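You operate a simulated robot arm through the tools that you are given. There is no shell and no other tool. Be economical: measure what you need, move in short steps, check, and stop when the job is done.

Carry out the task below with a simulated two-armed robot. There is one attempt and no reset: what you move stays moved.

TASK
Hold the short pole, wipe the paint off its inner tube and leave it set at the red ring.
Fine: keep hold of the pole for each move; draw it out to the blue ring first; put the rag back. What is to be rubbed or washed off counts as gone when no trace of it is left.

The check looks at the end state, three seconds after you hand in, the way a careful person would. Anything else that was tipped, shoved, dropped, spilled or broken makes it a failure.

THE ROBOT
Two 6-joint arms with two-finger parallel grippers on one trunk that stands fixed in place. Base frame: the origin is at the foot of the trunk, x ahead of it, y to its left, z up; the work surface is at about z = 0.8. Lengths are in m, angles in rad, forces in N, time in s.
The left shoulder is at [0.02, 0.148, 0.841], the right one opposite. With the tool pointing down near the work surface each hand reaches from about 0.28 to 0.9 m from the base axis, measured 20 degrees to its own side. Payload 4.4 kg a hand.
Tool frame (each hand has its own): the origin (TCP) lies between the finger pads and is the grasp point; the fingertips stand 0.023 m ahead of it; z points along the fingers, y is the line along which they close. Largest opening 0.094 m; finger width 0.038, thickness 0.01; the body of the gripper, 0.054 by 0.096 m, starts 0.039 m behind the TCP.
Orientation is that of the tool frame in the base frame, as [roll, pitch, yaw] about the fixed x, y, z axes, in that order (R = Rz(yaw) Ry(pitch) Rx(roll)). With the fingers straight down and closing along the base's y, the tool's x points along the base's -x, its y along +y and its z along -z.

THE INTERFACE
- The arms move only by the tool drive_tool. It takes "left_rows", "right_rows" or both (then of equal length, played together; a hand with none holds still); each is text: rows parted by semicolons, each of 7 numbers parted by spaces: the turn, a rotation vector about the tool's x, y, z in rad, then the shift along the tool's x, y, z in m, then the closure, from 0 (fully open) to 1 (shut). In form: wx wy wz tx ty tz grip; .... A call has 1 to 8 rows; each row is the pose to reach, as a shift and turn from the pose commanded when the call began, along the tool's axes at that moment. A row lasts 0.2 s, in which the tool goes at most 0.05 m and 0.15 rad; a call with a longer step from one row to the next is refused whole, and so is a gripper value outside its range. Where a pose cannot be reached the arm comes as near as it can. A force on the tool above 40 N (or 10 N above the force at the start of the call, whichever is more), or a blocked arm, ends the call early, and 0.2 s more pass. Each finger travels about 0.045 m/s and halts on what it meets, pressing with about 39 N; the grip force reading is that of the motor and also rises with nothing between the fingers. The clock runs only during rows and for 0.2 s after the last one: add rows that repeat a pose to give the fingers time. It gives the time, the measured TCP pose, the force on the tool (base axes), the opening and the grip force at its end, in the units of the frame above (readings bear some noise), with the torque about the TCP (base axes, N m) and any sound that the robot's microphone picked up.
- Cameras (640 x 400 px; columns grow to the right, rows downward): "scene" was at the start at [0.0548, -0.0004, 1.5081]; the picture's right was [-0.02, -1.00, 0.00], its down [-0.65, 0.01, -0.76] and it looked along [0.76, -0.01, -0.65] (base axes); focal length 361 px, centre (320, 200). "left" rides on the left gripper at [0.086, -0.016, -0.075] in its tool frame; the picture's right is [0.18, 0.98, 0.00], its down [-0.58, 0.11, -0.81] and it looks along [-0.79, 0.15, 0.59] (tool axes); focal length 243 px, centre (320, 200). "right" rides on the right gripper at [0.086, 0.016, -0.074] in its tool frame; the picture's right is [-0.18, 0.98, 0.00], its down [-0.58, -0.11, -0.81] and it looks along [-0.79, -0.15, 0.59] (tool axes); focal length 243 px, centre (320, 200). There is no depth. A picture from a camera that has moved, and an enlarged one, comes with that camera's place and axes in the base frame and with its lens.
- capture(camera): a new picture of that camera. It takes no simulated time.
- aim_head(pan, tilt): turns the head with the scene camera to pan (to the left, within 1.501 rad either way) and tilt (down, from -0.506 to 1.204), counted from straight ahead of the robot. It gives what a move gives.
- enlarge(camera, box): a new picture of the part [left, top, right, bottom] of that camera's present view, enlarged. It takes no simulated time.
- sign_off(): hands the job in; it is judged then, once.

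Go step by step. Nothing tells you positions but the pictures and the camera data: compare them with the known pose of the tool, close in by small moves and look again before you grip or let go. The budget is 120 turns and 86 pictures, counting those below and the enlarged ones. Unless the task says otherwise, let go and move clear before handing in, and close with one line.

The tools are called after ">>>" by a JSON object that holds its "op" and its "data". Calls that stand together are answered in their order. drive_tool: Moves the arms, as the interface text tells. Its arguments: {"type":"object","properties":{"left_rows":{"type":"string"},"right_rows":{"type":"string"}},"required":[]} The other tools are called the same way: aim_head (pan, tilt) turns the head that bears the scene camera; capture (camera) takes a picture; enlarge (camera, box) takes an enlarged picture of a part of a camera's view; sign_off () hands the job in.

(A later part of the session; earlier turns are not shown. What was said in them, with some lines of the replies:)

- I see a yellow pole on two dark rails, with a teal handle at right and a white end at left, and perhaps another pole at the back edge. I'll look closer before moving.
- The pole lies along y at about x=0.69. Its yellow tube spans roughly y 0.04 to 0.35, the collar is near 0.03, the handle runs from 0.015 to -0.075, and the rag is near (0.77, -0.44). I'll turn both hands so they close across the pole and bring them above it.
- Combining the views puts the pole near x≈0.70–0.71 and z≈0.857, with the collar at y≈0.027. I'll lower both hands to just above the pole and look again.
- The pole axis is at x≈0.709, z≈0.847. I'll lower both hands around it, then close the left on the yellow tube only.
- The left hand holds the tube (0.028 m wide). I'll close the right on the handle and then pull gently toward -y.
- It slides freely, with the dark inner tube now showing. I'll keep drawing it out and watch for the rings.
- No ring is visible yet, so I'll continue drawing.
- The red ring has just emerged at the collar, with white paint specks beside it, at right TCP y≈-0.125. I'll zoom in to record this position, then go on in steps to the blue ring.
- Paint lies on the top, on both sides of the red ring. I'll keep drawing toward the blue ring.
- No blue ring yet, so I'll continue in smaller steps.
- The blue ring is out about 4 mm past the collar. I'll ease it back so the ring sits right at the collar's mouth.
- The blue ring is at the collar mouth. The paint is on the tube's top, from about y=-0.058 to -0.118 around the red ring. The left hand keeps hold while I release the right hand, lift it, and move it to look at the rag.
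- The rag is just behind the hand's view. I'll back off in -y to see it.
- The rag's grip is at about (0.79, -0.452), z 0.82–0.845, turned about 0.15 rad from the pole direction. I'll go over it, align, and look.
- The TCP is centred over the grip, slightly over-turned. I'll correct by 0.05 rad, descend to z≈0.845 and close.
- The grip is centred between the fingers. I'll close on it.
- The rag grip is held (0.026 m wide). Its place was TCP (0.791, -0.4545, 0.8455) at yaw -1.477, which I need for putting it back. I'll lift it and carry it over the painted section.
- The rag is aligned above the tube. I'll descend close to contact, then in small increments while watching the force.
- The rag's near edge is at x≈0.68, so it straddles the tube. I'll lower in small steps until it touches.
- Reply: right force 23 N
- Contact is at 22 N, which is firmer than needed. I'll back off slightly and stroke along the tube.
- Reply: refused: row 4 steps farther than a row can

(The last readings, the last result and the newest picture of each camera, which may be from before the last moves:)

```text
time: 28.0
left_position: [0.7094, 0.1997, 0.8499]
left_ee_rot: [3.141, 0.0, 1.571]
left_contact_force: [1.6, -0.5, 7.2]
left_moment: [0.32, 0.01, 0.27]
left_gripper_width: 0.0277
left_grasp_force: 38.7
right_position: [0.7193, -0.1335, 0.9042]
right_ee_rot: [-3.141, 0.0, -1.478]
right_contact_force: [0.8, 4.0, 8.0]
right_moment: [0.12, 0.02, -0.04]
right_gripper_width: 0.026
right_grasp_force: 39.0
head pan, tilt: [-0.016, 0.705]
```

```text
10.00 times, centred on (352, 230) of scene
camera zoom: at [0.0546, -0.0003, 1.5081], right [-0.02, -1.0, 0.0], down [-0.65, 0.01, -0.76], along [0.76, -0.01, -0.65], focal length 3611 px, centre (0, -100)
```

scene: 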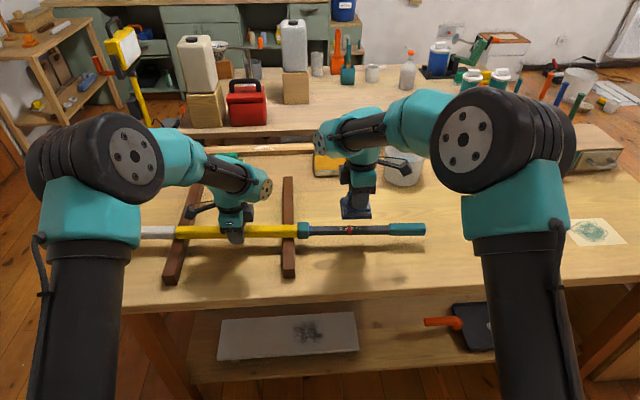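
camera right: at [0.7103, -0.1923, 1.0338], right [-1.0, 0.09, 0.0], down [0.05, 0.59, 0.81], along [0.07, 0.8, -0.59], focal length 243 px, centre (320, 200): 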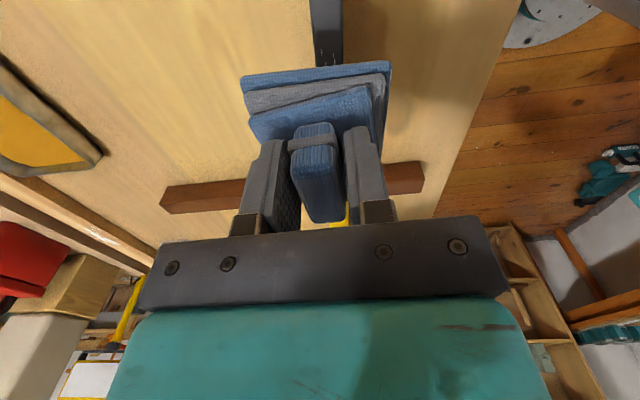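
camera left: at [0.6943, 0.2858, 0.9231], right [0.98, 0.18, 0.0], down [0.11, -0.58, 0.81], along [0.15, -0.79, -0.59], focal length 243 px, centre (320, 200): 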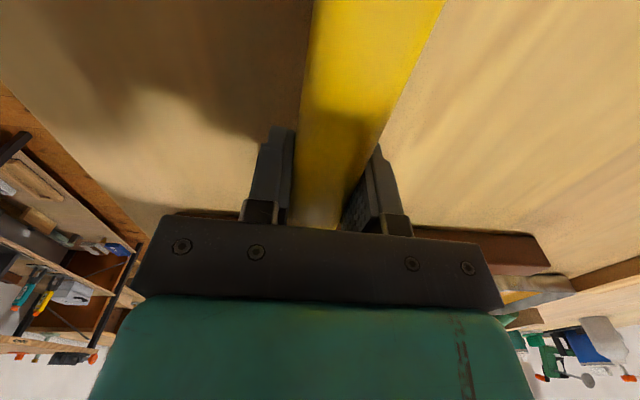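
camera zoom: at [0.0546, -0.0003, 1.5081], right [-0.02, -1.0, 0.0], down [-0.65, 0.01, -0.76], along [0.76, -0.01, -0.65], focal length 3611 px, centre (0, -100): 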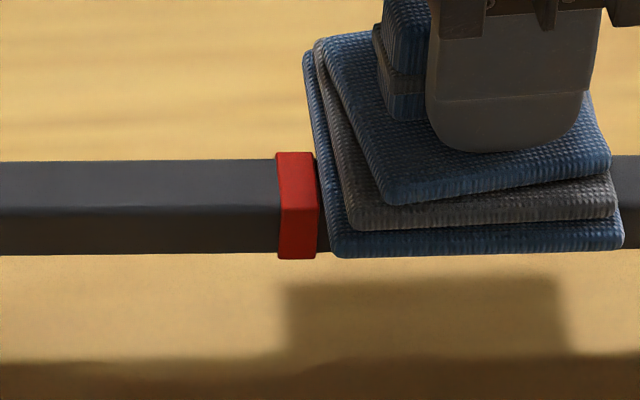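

The left part already looks clean. I'll lift the rag clear and inspect the whole section.

>>> {"op": "drive_tool", "data": {"right_rows": "0 0 0 0 0 -0.03 0.9; 0 0 0 0.01 0 -0.06 0.9; 0 0 0 0.05 0 -0.08 0.9; 0 0 0 0.09 0 -0.1 0.9; 0 0 0 0.13 0 -0.1 0.9"}}

>>> {"op": "enlarge", "data": {"camera": "scene", "box": [306, 200, 402, 260]}}

>>> {"op": "capture", "data": {"camera": "right"}}

>>> {"op": "capture", "data": {"camera": "left"}}

```text
time: 29.2
left_position: [0.7098, 0.2003, 0.849]
left_ee_rot: [3.141, -0.001, 1.57]
left_contact_force: [0.3, -0.4, 1.3]
left_moment: [-0.38, -0.01, 0.03]
left_gripper_width: 0.028
left_grasp_force: 38.5
right_position: [0.7307, -0.2637, 1.0038]
right_ee_rot: [3.14, 0.0, -1.478]
right_contact_force: [0.4, 0.1, -0.1]
right_moment: [-0.03, 0.03, -0.03]
right_gripper_width: 0.0259
right_grasp_force: 39.1
head pan, tilt: [-0.016, 0.705]
```

```text
6.67 times, centred on (354, 230) of scene
camera zoom: at [0.0548, -0.0001, 1.5081], right [-0.02, -1.0, 0.0], down [-0.65, 0.01, -0.76], along [0.76, -0.01, -0.65], focal length 2407 px, centre (93, 0)
```

zoom: 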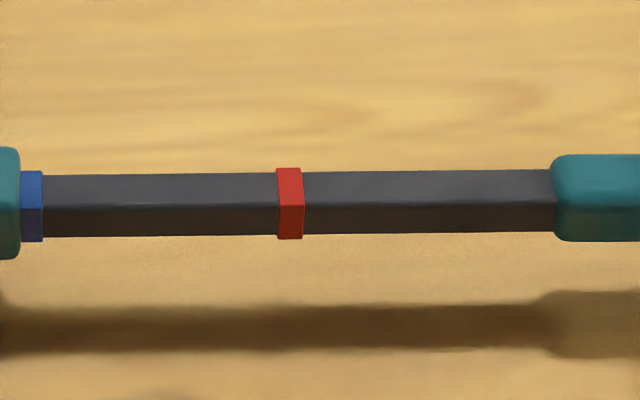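

```text
48 pictures are left
camera right: at [0.7234, -0.3518, 1.0774], right [-1.0, 0.09, 0.0], down [0.05, 0.59, 0.81], along [0.07, 0.8, -0.59], focal length 243 px, centre (320, 200)
```

right: 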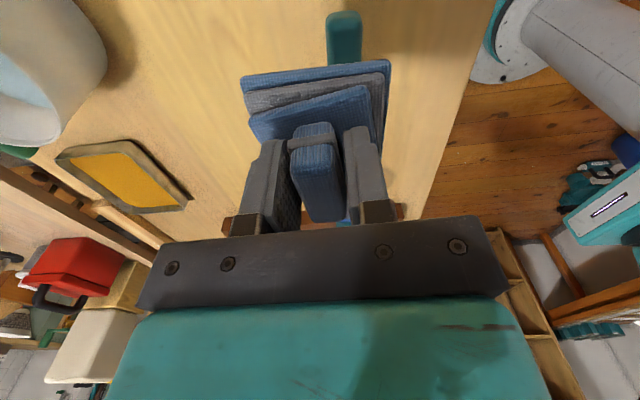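

```text
47 pictures are left
camera left: at [0.6941, 0.286, 0.9229], right [0.98, 0.18, 0.0], down [0.11, -0.58, 0.81], along [0.15, -0.79, -0.59], focal length 243 px, centre (320, 200)
```

left: 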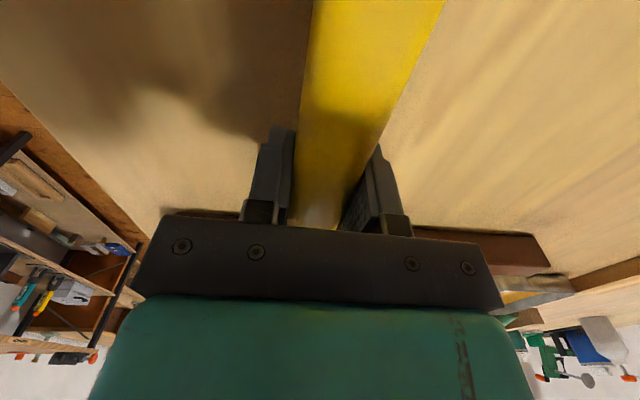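

The top and front faces look clean. I'll move the hand to the far side to check the tube's back face before putting the rag back.

>>> {"op": "drive_tool", "data": {"right_rows": "0 0 0 -0.015 -0.035 0.01 0.9; 0 0 0 -0.03 -0.07 0.03 0.9; 0 0 0 -0.05 -0.105 0.05 0.9; 0 0 0 -0.05 -0.105 0.06 0.9"}}

>>> {"op": "capture", "data": {"camera": "right"}}

>>> {"op": "enlarge", "data": {"camera": "scene", "box": [330, 217, 370, 242]}}

```text
time: 30.2
left_position: [0.71, 0.1997, 0.8477]
left_ee_rot: [-3.141, 0.001, 1.573]
left_contact_force: [0.3, -0.5, -1.0]
left_moment: [0.2, -0.01, -0.02]
left_gripper_width: 0.0276
left_grasp_force: 39.0
right_position: [0.8307, -0.2042, 0.9439]
right_ee_rot: [3.14, -0.001, -1.476]
right_contact_force: [0.1, -0.3, -0.3]
right_moment: [0.01, -0.01, -0.03]
right_gripper_width: 0.0262
right_grasp_force: 39.3
head pan, tilt: [-0.016, 0.705]
```

```text
46 pictures are left
camera right: at [0.8236, -0.2925, 1.0174], right [-1.0, 0.09, 0.0], down [0.05, 0.59, 0.81], along [0.07, 0.8, -0.59], focal length 243 px, centre (320, 200)
```

right: 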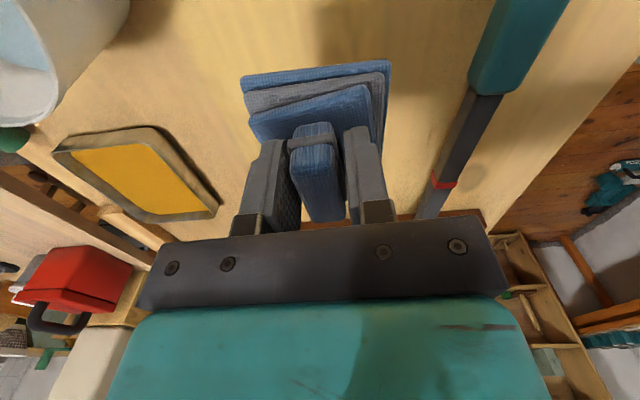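

```text
16.00 times, centred on (350, 230) of scene
camera zoom: at [0.0549, -0.0003, 1.5081], right [-0.02, -1.0, 0.0], down [-0.65, 0.01, -0.76], along [0.76, -0.01, -0.65], focal length 5777 px, centre (-160, -272)
```

zoom: 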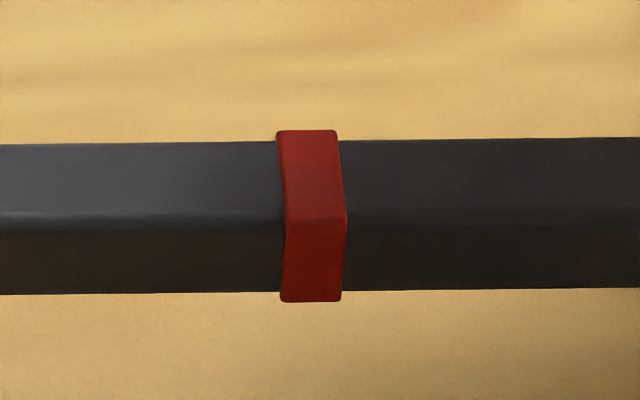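

>>> {"op": "enlarge", "data": {"camera": "right", "box": [400, 70, 528, 230]}}

```text
2.50 times, centred on (464, 150) of right
camera zoom: at [0.8236, -0.2925, 1.0174], right [-1.0, 0.09, 0.0], down [0.05, 0.59, 0.81], along [0.07, 0.8, -0.59], focal length 606 px, centre (-40, 325)
```

zoom: 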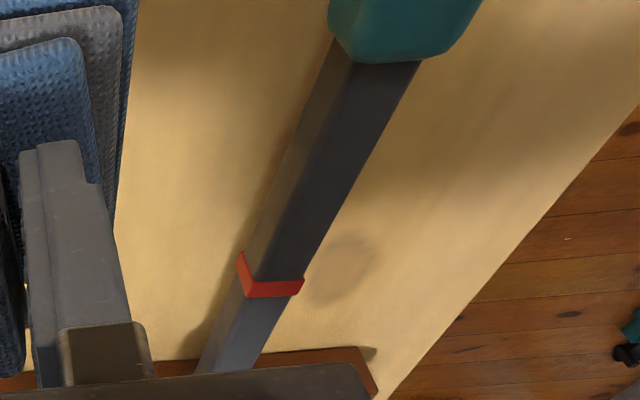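

The back face is clean too. I'll carry the rag back to its original spot.

>>> {"op": "drive_tool", "data": {"right_rows": "0 0 0 0.04 0.01 0 0.9; 0 0 0 0.08 0.02 0 0.9; 0 0 0 0.12 0.03 0 0.9; 0 0 0 0.16 0.04 0 0.9; 0 0 0 0.2 0.052 0 0.9; 0 0 0 0.235 0.061 0 0.9; 0 0 0 0.2455 0.0628 0.02 0.9; 0 0 0 0.2455 0.0628 0.05 0.9"}}

>>> {"op": "enlarge", "data": {"camera": "scene", "box": [427, 175, 523, 235]}}

```text
time: 32.0
left_position: [0.7101, 0.1992, 0.8499]
left_ee_rot: [3.141, 0.001, 1.571]
left_contact_force: [0.1, -0.8, 0.9]
left_moment: [0.17, -0.02, 0.0]
left_gripper_width: 0.0279
left_grasp_force: 38.8
right_position: [0.7915, -0.4553, 0.8957]
right_ee_rot: [3.141, 0.0, -1.476]
right_contact_force: [-0.1, -0.1, -0.2]
right_moment: [0.02, -0.02, -0.01]
right_gripper_width: 0.0256
right_grasp_force: 38.8
head pan, tilt: [-0.016, 0.705]
```

```text
6.67 times, centred on (475, 205) of scene
camera zoom: at [0.0547, -0.0003, 1.5081], right [-0.02, -1.0, 0.0], down [-0.65, 0.01, -0.76], along [0.76, -0.01, -0.65], focal length 2407 px, centre (-713, 167)
```

zoom: 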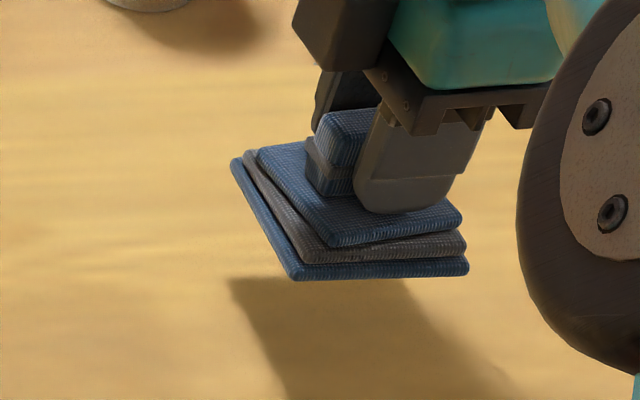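

The rag is directly above its place. I'll lower it the last 5 cm and release it once it touches.

>>> {"op": "drive_tool", "data": {"right_rows": "0 0 0 0 0 0.025 0.9; 0 0 0 0 0 0.042 0.9; 0 0 0 0 0 0.048 0.9; 0 0 0 0 0 0.05 0.9"}}

>>> {"op": "enlarge", "data": {"camera": "scene", "box": [427, 175, 523, 235]}}

```text
time: 33.0
left_position: [0.7102, 0.199, 0.849]
left_ee_rot: [3.141, 0.0, 1.571]
left_contact_force: [0.4, 0.4, 0.4]
left_moment: [0.18, -0.03, -0.01]
left_gripper_width: 0.0275
left_grasp_force: 38.8
right_position: [0.7919, -0.4546, 0.8466]
right_ee_rot: [-3.139, 0.0, -1.477]
right_contact_force: [-6.9, 4.0, 26.2]
right_moment: [0.22, 0.12, 0.0]
right_gripper_width: 0.0261
right_grasp_force: 39.1
head pan, tilt: [-0.016, 0.705]
```

```text
6.67 times, centred on (475, 205) of scene
camera zoom: at [0.0542, 0.0, 1.5082], right [-0.02, -1.0, 0.0], down [-0.65, 0.01, -0.76], along [0.76, -0.01, -0.65], focal length 2407 px, centre (-713, 167)
```

zoom: 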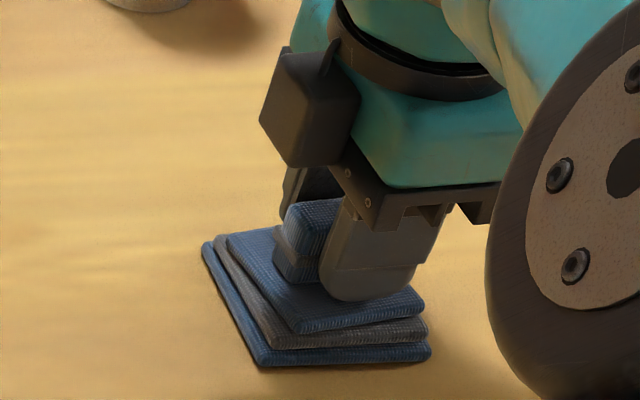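

The rag is exactly back in place. I'll relieve the press, open and lift away.

>>> {"op": "drive_tool", "data": {"right_rows": "0 0 0 0 0 -0.0015 0.9; 0 0 0 0 0 -0.0015 0.6; 0 0 0 0 0 -0.0015 0.3; 0 0 0 0 0 -0.0015 0; 0 0 0 0 0 -0.0015 0; 0 0 0 0 0 -0.03 0; 0 0 0 0 0 -0.07 0; 0 0 0 0 0 -0.11 0"}}

>>> {"op": "enlarge", "data": {"camera": "scene", "box": [427, 175, 523, 235]}}

```text
time: 34.8
left_position: [0.7097, 0.1987, 0.8496]
left_ee_rot: [3.141, 0.0, 1.57]
left_contact_force: [0.4, 0.2, -0.6]
left_moment: [0.22, 0.01, 0.03]
left_gripper_width: 0.0278
left_grasp_force: 39.0
right_position: [0.7914, -0.4548, 0.9515]
right_ee_rot: [3.14, 0.001, -1.477]
right_contact_force: [-0.4, 0.1, -0.3]
right_moment: [-0.03, 0.02, -0.01]
right_gripper_width: 0.0939
right_grasp_force: 0.0
head pan, tilt: [-0.016, 0.705]
```

```text
6.67 times, centred on (475, 205) of scene
camera zoom: at [0.0551, -0.0005, 1.5081], right [-0.02, -1.0, 0.0], down [-0.65, 0.01, -0.76], along [0.76, -0.01, -0.65], focal length 2407 px, centre (-713, 167)
```

zoom: 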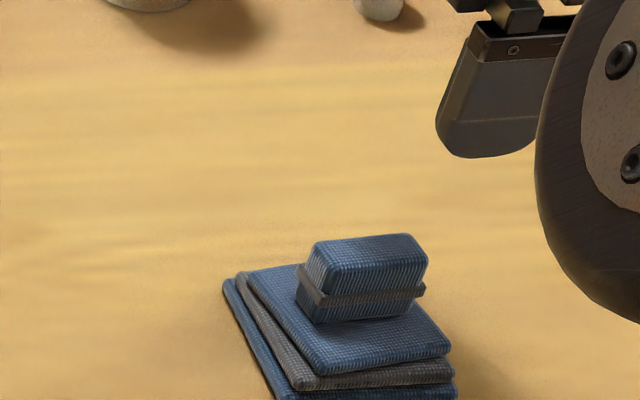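

The rag appears shifted in this crop, so I'll check whether the camera or the rag moved.

>>> {"op": "enlarge", "data": {"camera": "scene", "box": [443, 195, 507, 235]}}

>>> {"op": "capture", "data": {"camera": "scene"}}

>>> {"op": "capture", "data": {"camera": "right"}}

```text
10.00 times, centred on (475, 215) of scene
camera zoom: at [0.0551, -0.0005, 1.5081], right [-0.02, -1.0, 0.0], down [-0.65, 0.01, -0.76], along [0.76, -0.01, -0.65], focal length 3611 px, centre (-1230, 50)
```

zoom: 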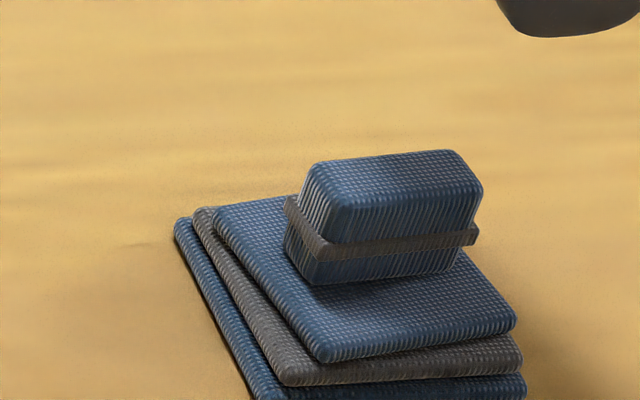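

```text
39 pictures are left
```

scene: 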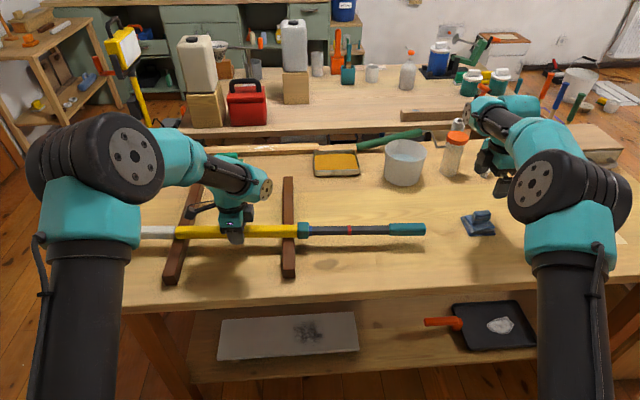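

```text
38 pictures are left
camera right: at [0.7844, -0.5418, 1.0259], right [-1.0, 0.09, 0.0], down [0.06, 0.59, 0.81], along [0.07, 0.8, -0.59], focal length 243 px, centre (320, 200)
```

right: 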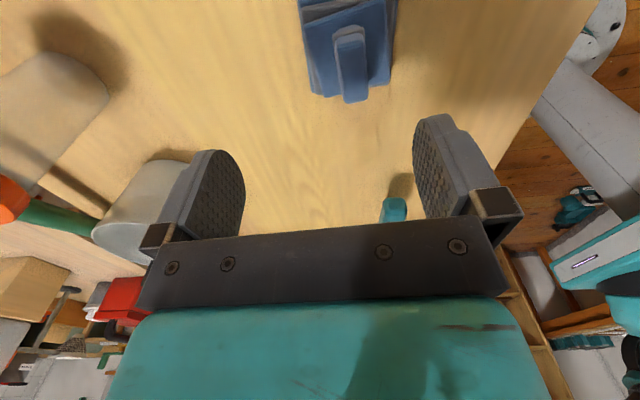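

The rag slid about 2 cm toward the robot on release. I'll regrip it, a little higher this time so the fingertips don't rub the cloth, and set it back exactly.

>>> {"op": "drive_tool", "data": {"right_rows": "0 0 0 -0.002 0.0215 0.02 0; 0 0 0 -0.002 0.0215 0.06 0; 0 0 0 -0.002 0.0215 0.09 0; 0 0 0 -0.002 0.0215 0.099 0"}}

>>> {"op": "capture", "data": {"camera": "right"}}

```text
time: 35.8
left_position: [0.7099, 0.1996, 0.8497]
left_ee_rot: [3.141, -0.002, 1.57]
left_contact_force: [-0.1, 0.1, 0.2]
left_moment: [0.2, 0.0, -0.02]
left_gripper_width: 0.028
left_grasp_force: 39.0
right_position: [0.7698, -0.4543, 0.8556]
right_ee_rot: [3.14, 0.001, -1.476]
right_contact_force: [-0.1, 0.1, -0.6]
right_moment: [-0.03, 0.03, 0.0]
right_gripper_width: 0.0941
right_grasp_force: 0.1
head pan, tilt: [-0.016, 0.705]
```

```text
37 pictures are left
camera right: at [0.7626, -0.542, 0.928], right [-1.0, 0.09, 0.0], down [0.05, 0.59, 0.81], along [0.07, 0.8, -0.59], focal length 243 px, centre (320, 200)
```

right: 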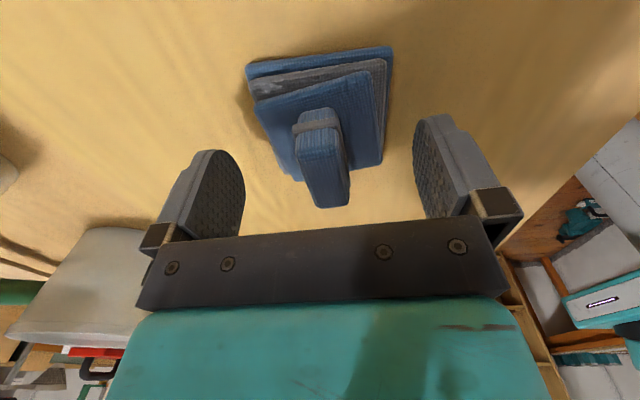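

It's centred. I'll grip, lift 1 cm, shift +0.021 m in x, and lower until it barely touches.

>>> {"op": "drive_tool", "data": {"right_rows": "0 0 0 0 0 0.003 0; 0 0 0 0 0 0.003 0.4; 0 0 0 0 0 0.003 0.7; 0 0 0 0 0 0.003 0.9; 0 0 0 0 0 0.003 0.9; 0 0 0 0 0 0.003 0.9; 0 0 0 0 0 0.003 0.9; 0 0 0 0 0 -0.012 0.9"}}

>>> {"op": "drive_tool", "data": {"right_rows": "0 0 0 0.001 -0.01 0 0.9; 0 0 0 0.002 -0.0215 0 0.9; 0 0 0 0.002 -0.0215 0 0.9; 0 0 0 0.002 -0.0215 0.007 0.9; 0 0 0 0.002 -0.0215 0.012 0.9; 0 0 0 0.002 -0.0215 0.0135 0.9"}}

>>> {"op": "enlarge", "data": {"camera": "scene", "box": [443, 195, 507, 235]}}

```text
time: 37.6
left_position: [0.7092, 0.1988, 0.8498]
left_ee_rot: [-3.141, 0.001, 1.57]
left_contact_force: [-0.2, -0.8, -0.2]
left_moment: [0.19, 0.01, 0.0]
left_gripper_width: 0.028
left_grasp_force: 39.1
right_position: [0.7698, -0.4553, 0.8657]
right_ee_rot: [3.14, 0.001, -1.476]
right_contact_force: [-0.7, -1.1, -0.3]
right_moment: [0.0, 0.02, 0.01]
right_gripper_width: 0.0243
right_grasp_force: 39.1
head pan, tilt: [-0.016, 0.705]
```

```text
time: 39.0
left_position: [0.7098, 0.1997, 0.8489]
left_ee_rot: [3.141, 0.0, 1.57]
left_contact_force: [0.0, 0.2, 0.8]
left_moment: [0.18, 0.0, 0.0]
left_gripper_width: 0.0278
left_grasp_force: 38.7
right_position: [0.7923, -0.454, 0.8544]
right_ee_rot: [3.141, 0.0, -1.478]
right_contact_force: [-0.5, 0.5, -1.1]
right_moment: [-0.02, 0.0, 0.0]
right_gripper_width: 0.0239
right_grasp_force: 39.4
head pan, tilt: [-0.016, 0.705]
```

```text
10.00 times, centred on (475, 215) of scene
camera zoom: at [0.0549, -0.0004, 1.5081], right [-0.02, -1.0, 0.0], down [-0.65, 0.01, -0.76], along [0.76, -0.01, -0.65], focal length 3611 px, centre (-1230, 50)
```

zoom: 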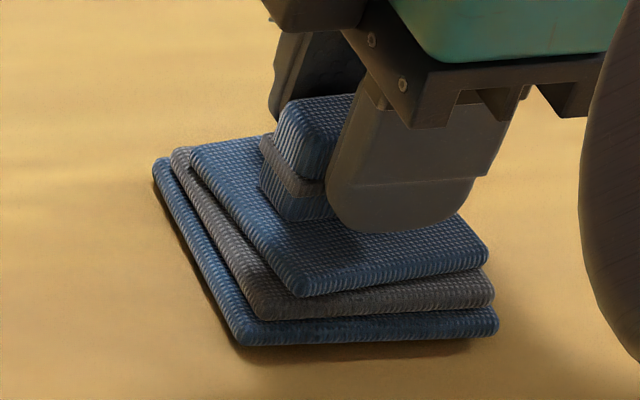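

It's nearly down and matches the original outline. I'll lower 2 mm more and open gradually.

>>> {"op": "drive_tool", "data": {"right_rows": "0 0 0 0 0 0.0015 0.9; 0 0 0 0 0 0.0015 0.9; 0 0 0 0 0 0.0015 0.7; 0 0 0 0 0 0.0015 0.65; 0 0 0 0 0 0.0015 0.6; 0 0 0 0 0 0.0015 0.6"}}

>>> {"op": "enlarge", "data": {"camera": "scene", "box": [443, 195, 507, 235]}}

```text
time: 40.4
left_position: [0.7099, 0.1999, 0.8496]
left_ee_rot: [3.14, 0.001, 1.57]
left_contact_force: [0.2, -0.7, -0.2]
left_moment: [0.2, -0.02, 0.01]
left_gripper_width: 0.0276
left_grasp_force: 39.1
right_position: [0.7913, -0.4549, 0.852]
right_ee_rot: [3.141, -0.001, -1.476]
right_contact_force: [0.7, 0.1, 0.0]
right_moment: [0.04, 0.0, -0.01]
right_gripper_width: 0.0378
right_grasp_force: 0.1
head pan, tilt: [-0.016, 0.705]
```

```text
10.00 times, centred on (475, 215) of scene
camera zoom: at [0.0549, -0.0004, 1.5081], right [-0.02, -1.0, 0.0], down [-0.65, 0.01, -0.76], along [0.76, -0.01, -0.65], focal length 3611 px, centre (-1230, 50)
```

zoom: 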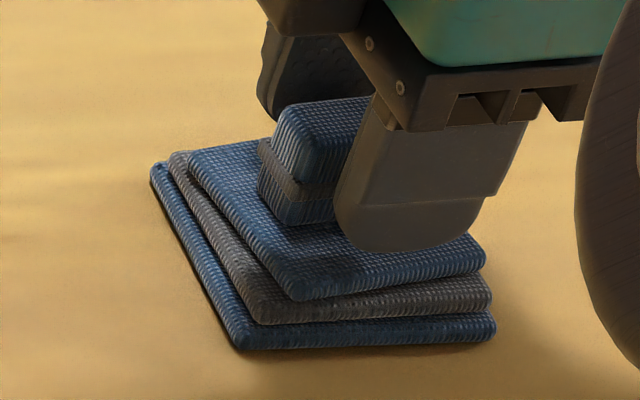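

The rag is back on its original spot and released. I'll lift straight up, then go back over the pole's handle with the original yaw.

>>> {"op": "drive_tool", "data": {"right_rows": "0 0 0 0 0 -0.03 0.55; 0 0 0 0 0 -0.07 0.5; 0 0 0 0 0 -0.108 0.2; 0 0 0 -0.04 0.01 -0.108 0; 0 0 0 -0.08 0.02 -0.108 0; 0 0 0.05 -0.12 0.03 -0.108 0; 0 0 0.094 -0.16 0.04 -0.108 0; 0 0 0.094 -0.2 0.0515 -0.108 0"}}

>>> {"op": "enlarge", "data": {"camera": "scene", "box": [443, 195, 507, 235]}}

>>> {"op": "capture", "data": {"camera": "right"}}

```text
time: 42.2
left_position: [0.7111, 0.1994, 0.8486]
left_ee_rot: [-3.141, 0.0, 1.57]
left_contact_force: [0.0, -0.2, 0.0]
left_moment: [0.19, 0.04, 0.01]
left_gripper_width: 0.0278
left_grasp_force: 38.9
right_position: [0.7201, -0.261, 0.9602]
right_ee_rot: [-3.141, 0.0, -1.573]
right_contact_force: [0.7, 0.4, -0.2]
right_moment: [0.01, 0.05, -0.02]
right_gripper_width: 0.0941
right_grasp_force: 0.0
head pan, tilt: [-0.016, 0.705]
```

```text
10.00 times, centred on (475, 215) of scene
camera zoom: at [0.055, -0.0007, 1.5081], right [-0.02, -1.0, 0.0], down [-0.65, 0.01, -0.76], along [0.76, -0.01, -0.65], focal length 3611 px, centre (-1230, 50)
```

zoom: 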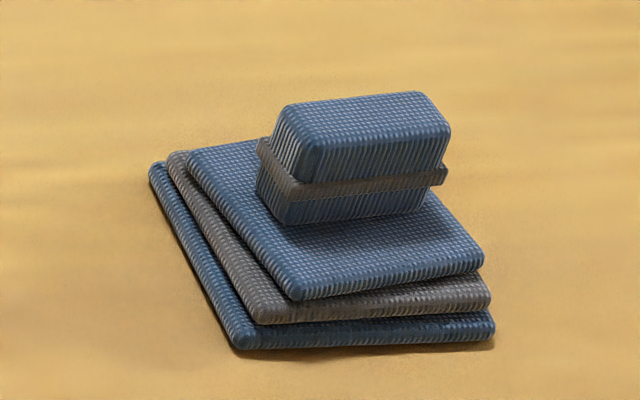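

```text
33 pictures are left
camera right: at [0.7047, -0.3487, 1.0333], right [-0.98, 0.19, 0.0], down [0.11, 0.58, 0.81], along [0.15, 0.79, -0.59], focal length 243 px, centre (320, 200)
```

right: 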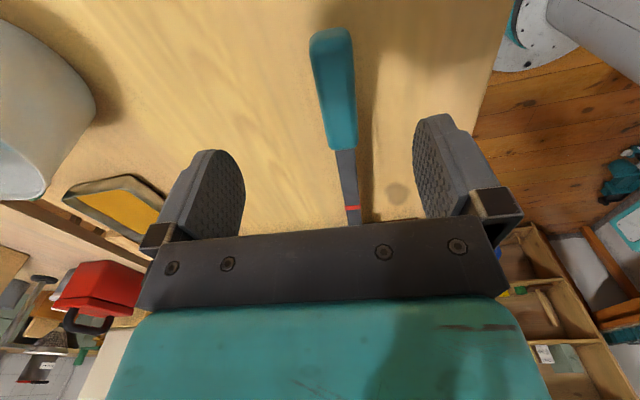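

The rag is fully restored. I'll lower onto the handle and grip it while the left hand still holds the tube.

>>> {"op": "drive_tool", "data": {"right_rows": "0 0 0 -0.03 0.0095 0.03 0; 0 0 0 -0.031 0.0095 0.07 0; 0 0 0 -0.031 0.0095 0.1 0; 0 0 0 -0.031 0.0095 0.112 0; 0 0 0 -0.031 0.0095 0.112 0.4; 0 0 0 -0.031 0.0095 0.112 0.9; 0 0 0 -0.031 0.0095 0.112 0.9; 0 0 0 -0.031 0.0095 0.112 0.9", "left_rows": "0 0 0 0 0 0 0.9; 0 0 0 0 0 0 0.9; 0 0 0 0 0 0 0.9; 0 0 0 0 0 0 0.9; 0 0 0 0 0 0 0.9; 0 0 0 0 0 0 0.9; 0 0 0 0 0 0 0.9; 0 0 0 0 0 0 0.9"}}

>>> {"op": "drive_tool", "data": {"right_rows": "0 0 0 0 0 0 0.9; 0 0 0 0 0 0 0.9", "left_rows": "0 0 0 0 0 0 0.9; 0 0 0 0 0 0 0.9"}}

>>> {"op": "enlarge", "data": {"camera": "scene", "box": [290, 180, 434, 270]}}

```text
time: 44.0
left_position: [0.7099, 0.1999, 0.85]
left_ee_rot: [-3.141, 0.0, 1.573]
left_contact_force: [3.2, 0.6, -0.8]
left_moment: [0.24, -0.07, 0.81]
left_gripper_width: 0.0276
left_grasp_force: 38.6
right_position: [0.7119, -0.2289, 0.8475]
right_ee_rot: [3.141, 0.0, -1.571]
right_contact_force: [-2.8, -0.2, 0.7]
right_moment: [0.24, 0.06, 0.44]
right_gripper_width: 0.0295
right_grasp_force: 27.9
head pan, tilt: [-0.016, 0.705]
```

```text
time: 44.6
left_position: [0.7104, 0.1991, 0.8493]
left_ee_rot: [3.142, 0.0, 1.571]
left_contact_force: [4.2, 0.6, -0.3]
left_moment: [0.02, 0.01, 0.96]
left_gripper_width: 0.0278
left_grasp_force: 38.4
right_position: [0.711, -0.2297, 0.8464]
right_ee_rot: [-3.14, 0.0, -1.569]
right_contact_force: [-4.1, -0.1, -0.4]
right_moment: [0.23, 0.0, 0.74]
right_gripper_width: 0.0297
right_grasp_force: 38.6
head pan, tilt: [-0.016, 0.705]
```

```text
4.44 times, centred on (362, 225) of scene
camera zoom: at [0.0549, -0.0004, 1.5081], right [-0.02, -1.0, 0.0], down [-0.65, 0.01, -0.76], along [0.76, -0.01, -0.65], focal length 1605 px, centre (133, 89)
```

zoom: 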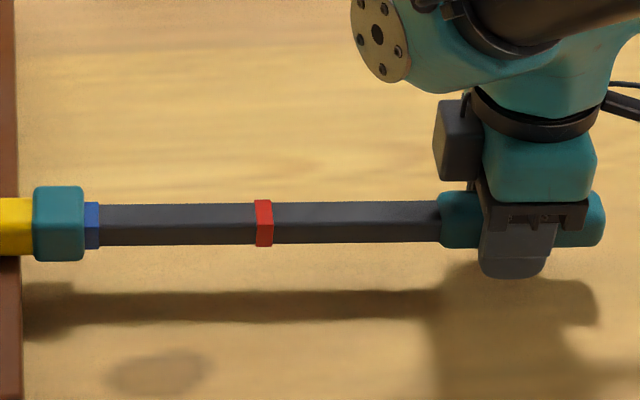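

I'll push the inner tube in about 0.09 m first, then fine-tune to put the red ring at the collar mouth.

>>> {"op": "drive_tool", "data": {"left_rows": "0 0 0 0 0 0 0.9; 0 0 0 0 0 0 0.9; 0 0 0 0 0 0 0.9; 0 0 0 0 0 0 0.9; 0 0 0 0 0 0 0.9; 0 0 0 0 0 0 0.9; 0 0 0 0 0 0 0.9; 0 0 0 0 0 0 0.9", "right_rows": "0 0 0 -0.012 0 0 0.9; 0 0 0 -0.024 0 0 0.9; 0 0 0 -0.036 0 0 0.9; 0 0 0 -0.048 0 0 0.9; 0 0 0 -0.06 0 0 0.9; 0 0 0 -0.072 0 0 0.9; 0 0 0 -0.084 0 0 0.9; 0 0 0 -0.094 0 0 0.9"}}

>>> {"op": "enlarge", "data": {"camera": "scene", "box": [290, 210, 354, 250]}}

```text
time: 46.4
left_position: [0.7103, 0.1993, 0.8486]
left_ee_rot: [3.141, -0.001, 1.573]
left_contact_force: [4.6, -2.4, 0.1]
left_moment: [-0.15, 0.0, 0.94]
left_gripper_width: 0.0273
left_grasp_force: 38.6
right_position: [0.7111, -0.1348, 0.8476]
right_ee_rot: [-3.141, 0.001, -1.57]
right_contact_force: [-4.8, 0.9, -0.3]
right_moment: [-0.84, -0.01, 0.66]
right_gripper_width: 0.0296
right_grasp_force: 39.4
head pan, tilt: [-0.016, 0.705]
```

```text
10.00 times, centred on (322, 230) of scene
camera zoom: at [0.0549, -0.0004, 1.5081], right [-0.02, -1.0, 0.0], down [-0.65, 0.01, -0.76], along [0.76, -0.01, -0.65], focal length 3611 px, centre (300, -100)
```

zoom: 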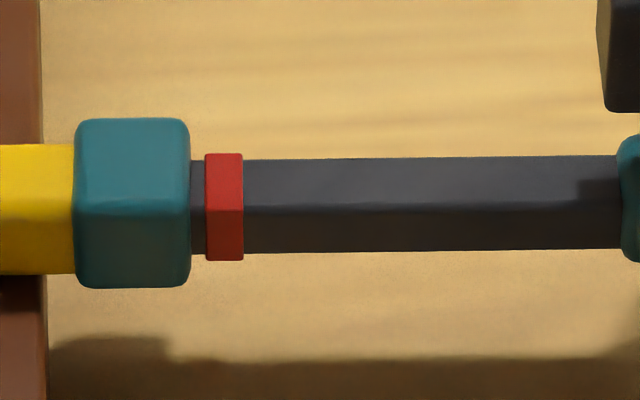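

The ring's inner edge is 4 mm from the collar. I'll push 6 mm more so the ring sits at the mouth.

>>> {"op": "drive_tool", "data": {"left_rows": "0 0 0 0 0 0 0.9; 0 0 0 0 0 0 0.9; 0 0 0 0 0 0 0.9", "right_rows": "0 0 0 -0.003 0 0 0.9; 0 0 0 -0.006 0 0 0.9; 0 0 0 -0.006 0 0 0.9"}}

>>> {"op": "enlarge", "data": {"camera": "scene", "box": [290, 210, 354, 250]}}

```text
time: 47.2
left_position: [0.7096, 0.2002, 0.8493]
left_ee_rot: [3.141, 0.001, 1.573]
left_contact_force: [6.2, -0.4, 0.0]
left_moment: [-0.32, -0.08, 1.05]
left_gripper_width: 0.0276
left_grasp_force: 38.8
right_position: [0.7108, -0.1285, 0.8488]
right_ee_rot: [3.14, -0.001, -1.57]
right_contact_force: [-5.2, -0.2, 0.2]
right_moment: [0.36, 0.06, 0.93]
right_gripper_width: 0.0295
right_grasp_force: 39.2
head pan, tilt: [-0.016, 0.705]
```

```text
10.00 times, centred on (322, 230) of scene
camera zoom: at [0.0549, -0.0004, 1.5081], right [-0.02, -1.0, 0.0], down [-0.65, 0.01, -0.76], along [0.76, -0.01, -0.65], focal length 3611 px, centre (300, -100)
```

zoom: 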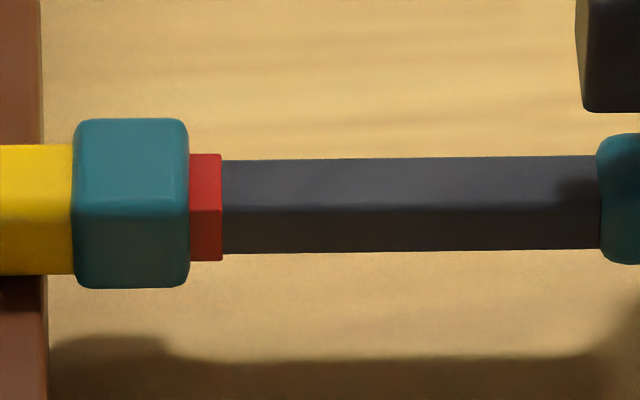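

The ring sits snugly at the mouth. I'll ease in a last millimetre, relieve the side load, and release the right hand first.

>>> {"op": "drive_tool", "data": {"left_rows": "0 0 0 0 0 0 0.9; 0 0 0 0 0 0 0.9; 0 0 0 0 0 0 0.9; 0 0 0 0 0 0 0.9; 0 0 0 0 0 0 0.9; 0 0 0 0 0 0 0.9; 0 0 0 0 0 0 0.9; 0 0 0 0 0 0 0.9", "right_rows": "0 0 0 -0.001 0.001 0 0.9; 0 0 0 -0.001 0.001 0 0.6; 0 0 0 -0.001 0.001 0 0.3; 0 0 0 -0.001 0.001 0 0; 0 0 0 -0.001 0.001 0 0; 0 0 0 -0.001 0.001 -0.03 0; 0 0 0 -0.001 0.001 -0.07 0; 0 0 0 0.03 0.001 -0.1 0"}}

>>> {"op": "enlarge", "data": {"camera": "scene", "box": [290, 205, 370, 255]}}

```text
time: 49.0
left_position: [0.7104, 0.1989, 0.849]
left_ee_rot: [-3.14, 0.001, 1.572]
left_contact_force: [0.4, 0.2, -1.0]
left_moment: [0.08, -0.01, 0.01]
left_gripper_width: 0.0277
left_grasp_force: 39.3
right_position: [0.7128, -0.1594, 0.9486]
right_ee_rot: [-3.141, 0.001, -1.57]
right_contact_force: [1.0, 1.0, 0.0]
right_moment: [-0.03, 0.03, 0.01]
right_gripper_width: 0.0943
right_grasp_force: 0.1
head pan, tilt: [-0.016, 0.705]
```

```text
8.00 times, centred on (330, 230) of scene
camera zoom: at [0.0551, -0.0001, 1.5081], right [-0.02, -1.0, 0.0], down [-0.65, 0.01, -0.76], along [0.76, -0.01, -0.65], focal length 2888 px, centre (240, -40)
```

zoom: 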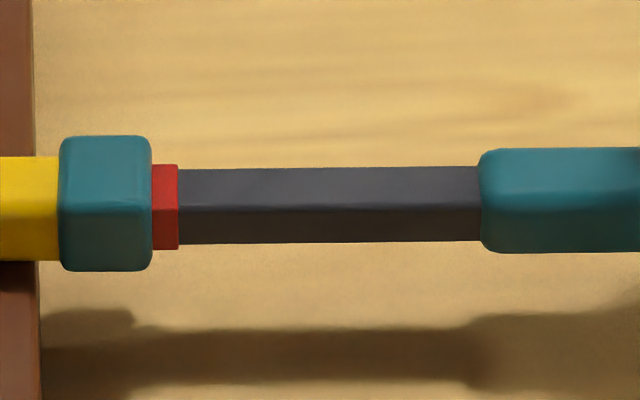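

It is set at the red ring and clean. Now I'll release the left hand and lift it straight up.

>>> {"op": "drive_tool", "data": {"left_rows": "0 0 0 0 0 0 0.65; 0 0 0 0 0 0 0.5; 0 0 0 0 0 0 0.3; 0 0 0 0 0 0 0; 0 0 0 0 0 0 0; 0 0 0 0 0 -0.03 0; 0 0 0 0 0 -0.07 0; 0 0 0 0 0 -0.11 0"}}

>>> {"op": "drive_tool", "data": {"left_rows": "0 0 0 0 0 -0.04 0; 0 0 0 0 0 -0.08 0; 0 0 0 0 0 -0.12 0; 0 0 0 0 0 -0.12 0; 0 0 0 0 0 -0.12 0", "right_rows": "0 0 0 0.03 0 -0.03 0; 0 0 0 0.06 0 -0.06 0; 0 0 0 0.09 0 -0.09 0; 0 0 0 0.09 0 -0.09 0; 0 0 0 0.09 0 -0.09 0"}}

>>> {"op": "capture", "data": {"camera": "scene"}}

>>> {"op": "enlarge", "data": {"camera": "scene", "box": [290, 205, 370, 255]}}

>>> {"op": "enlarge", "data": {"camera": "scene", "box": [110, 170, 430, 290]}}

```text
time: 50.8
left_position: [0.7097, 0.1999, 0.9598]
left_ee_rot: [-3.141, 0.001, 1.571]
left_contact_force: [1.5, 0.0, 0.0]
left_moment: [0.0, 0.02, -0.02]
left_gripper_width: 0.0937
left_grasp_force: 0.0
right_position: [0.7121, -0.1602, 0.9487]
right_ee_rot: [-3.141, 0.0, -1.568]
right_contact_force: [0.5, 0.1, 0.0]
right_moment: [-0.01, -0.01, -0.01]
right_gripper_width: 0.0942
right_grasp_force: 0.1
head pan, tilt: [-0.016, 0.705]
```

```text
time: 52.0
left_position: [0.7109, 0.1993, 1.0791]
left_ee_rot: [-3.14, 0.0, 1.572]
left_contact_force: [0.3, -0.3, 0.8]
left_moment: [0.02, 0.0, -0.01]
left_gripper_width: 0.094
left_grasp_force: 0.1
right_position: [0.7117, -0.251, 1.0397]
right_ee_rot: [3.141, 0.0, -1.571]
right_contact_force: [-0.1, -0.6, 0.4]
right_moment: [-0.04, 0.03, 0.03]
right_gripper_width: 0.0941
right_grasp_force: 0.1
head pan, tilt: [-0.016, 0.705]
```

```text
28 pictures are left
```

scene: 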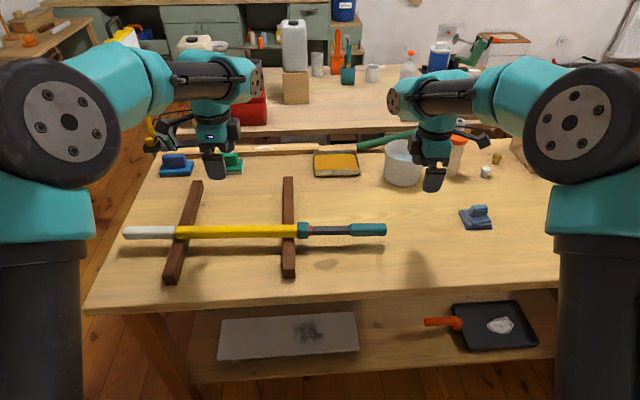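

```text
8.00 times, centred on (330, 230) of scene
camera zoom: at [0.0549, -0.0004, 1.5081], right [-0.02, -1.0, 0.0], down [-0.65, 0.01, -0.76], along [0.76, -0.01, -0.65], focal length 2888 px, centre (240, -40)
```

zoom: 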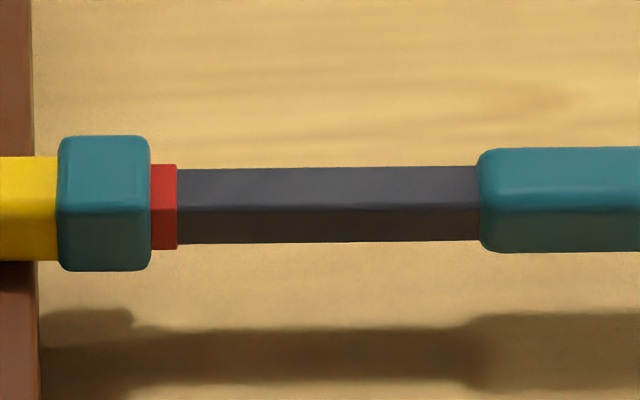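

```text
2.00 times, centred on (270, 230) of scene
camera zoom: at [0.0549, -0.0004, 1.5081], right [-0.02, -1.0, 0.0], down [-0.65, 0.01, -0.76], along [0.76, -0.01, -0.65], focal length 722 px, centre (420, 140)
```

zoom: 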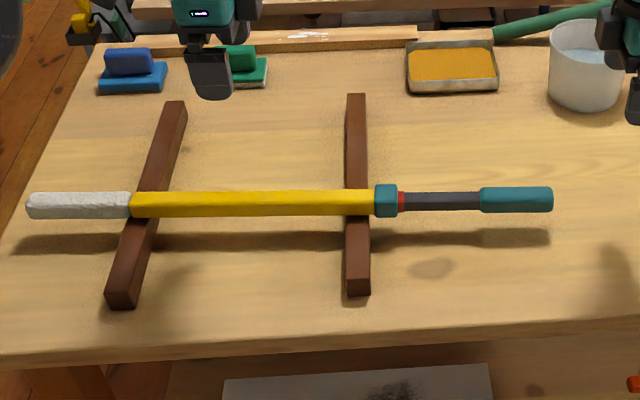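

The pole rests on its rails, wiped clean and set at the red ring. The rag is back in its place, both hands are clear, and nothing else has moved, so I'm handing in.

>>> {"op": "sign_off", "data": {}}

```text
The job is handed in.
```

The short pole's inner tube is wiped clean on the three faces I could check and set at the red ring, with the rag back in its place; I never got a view of its underside.
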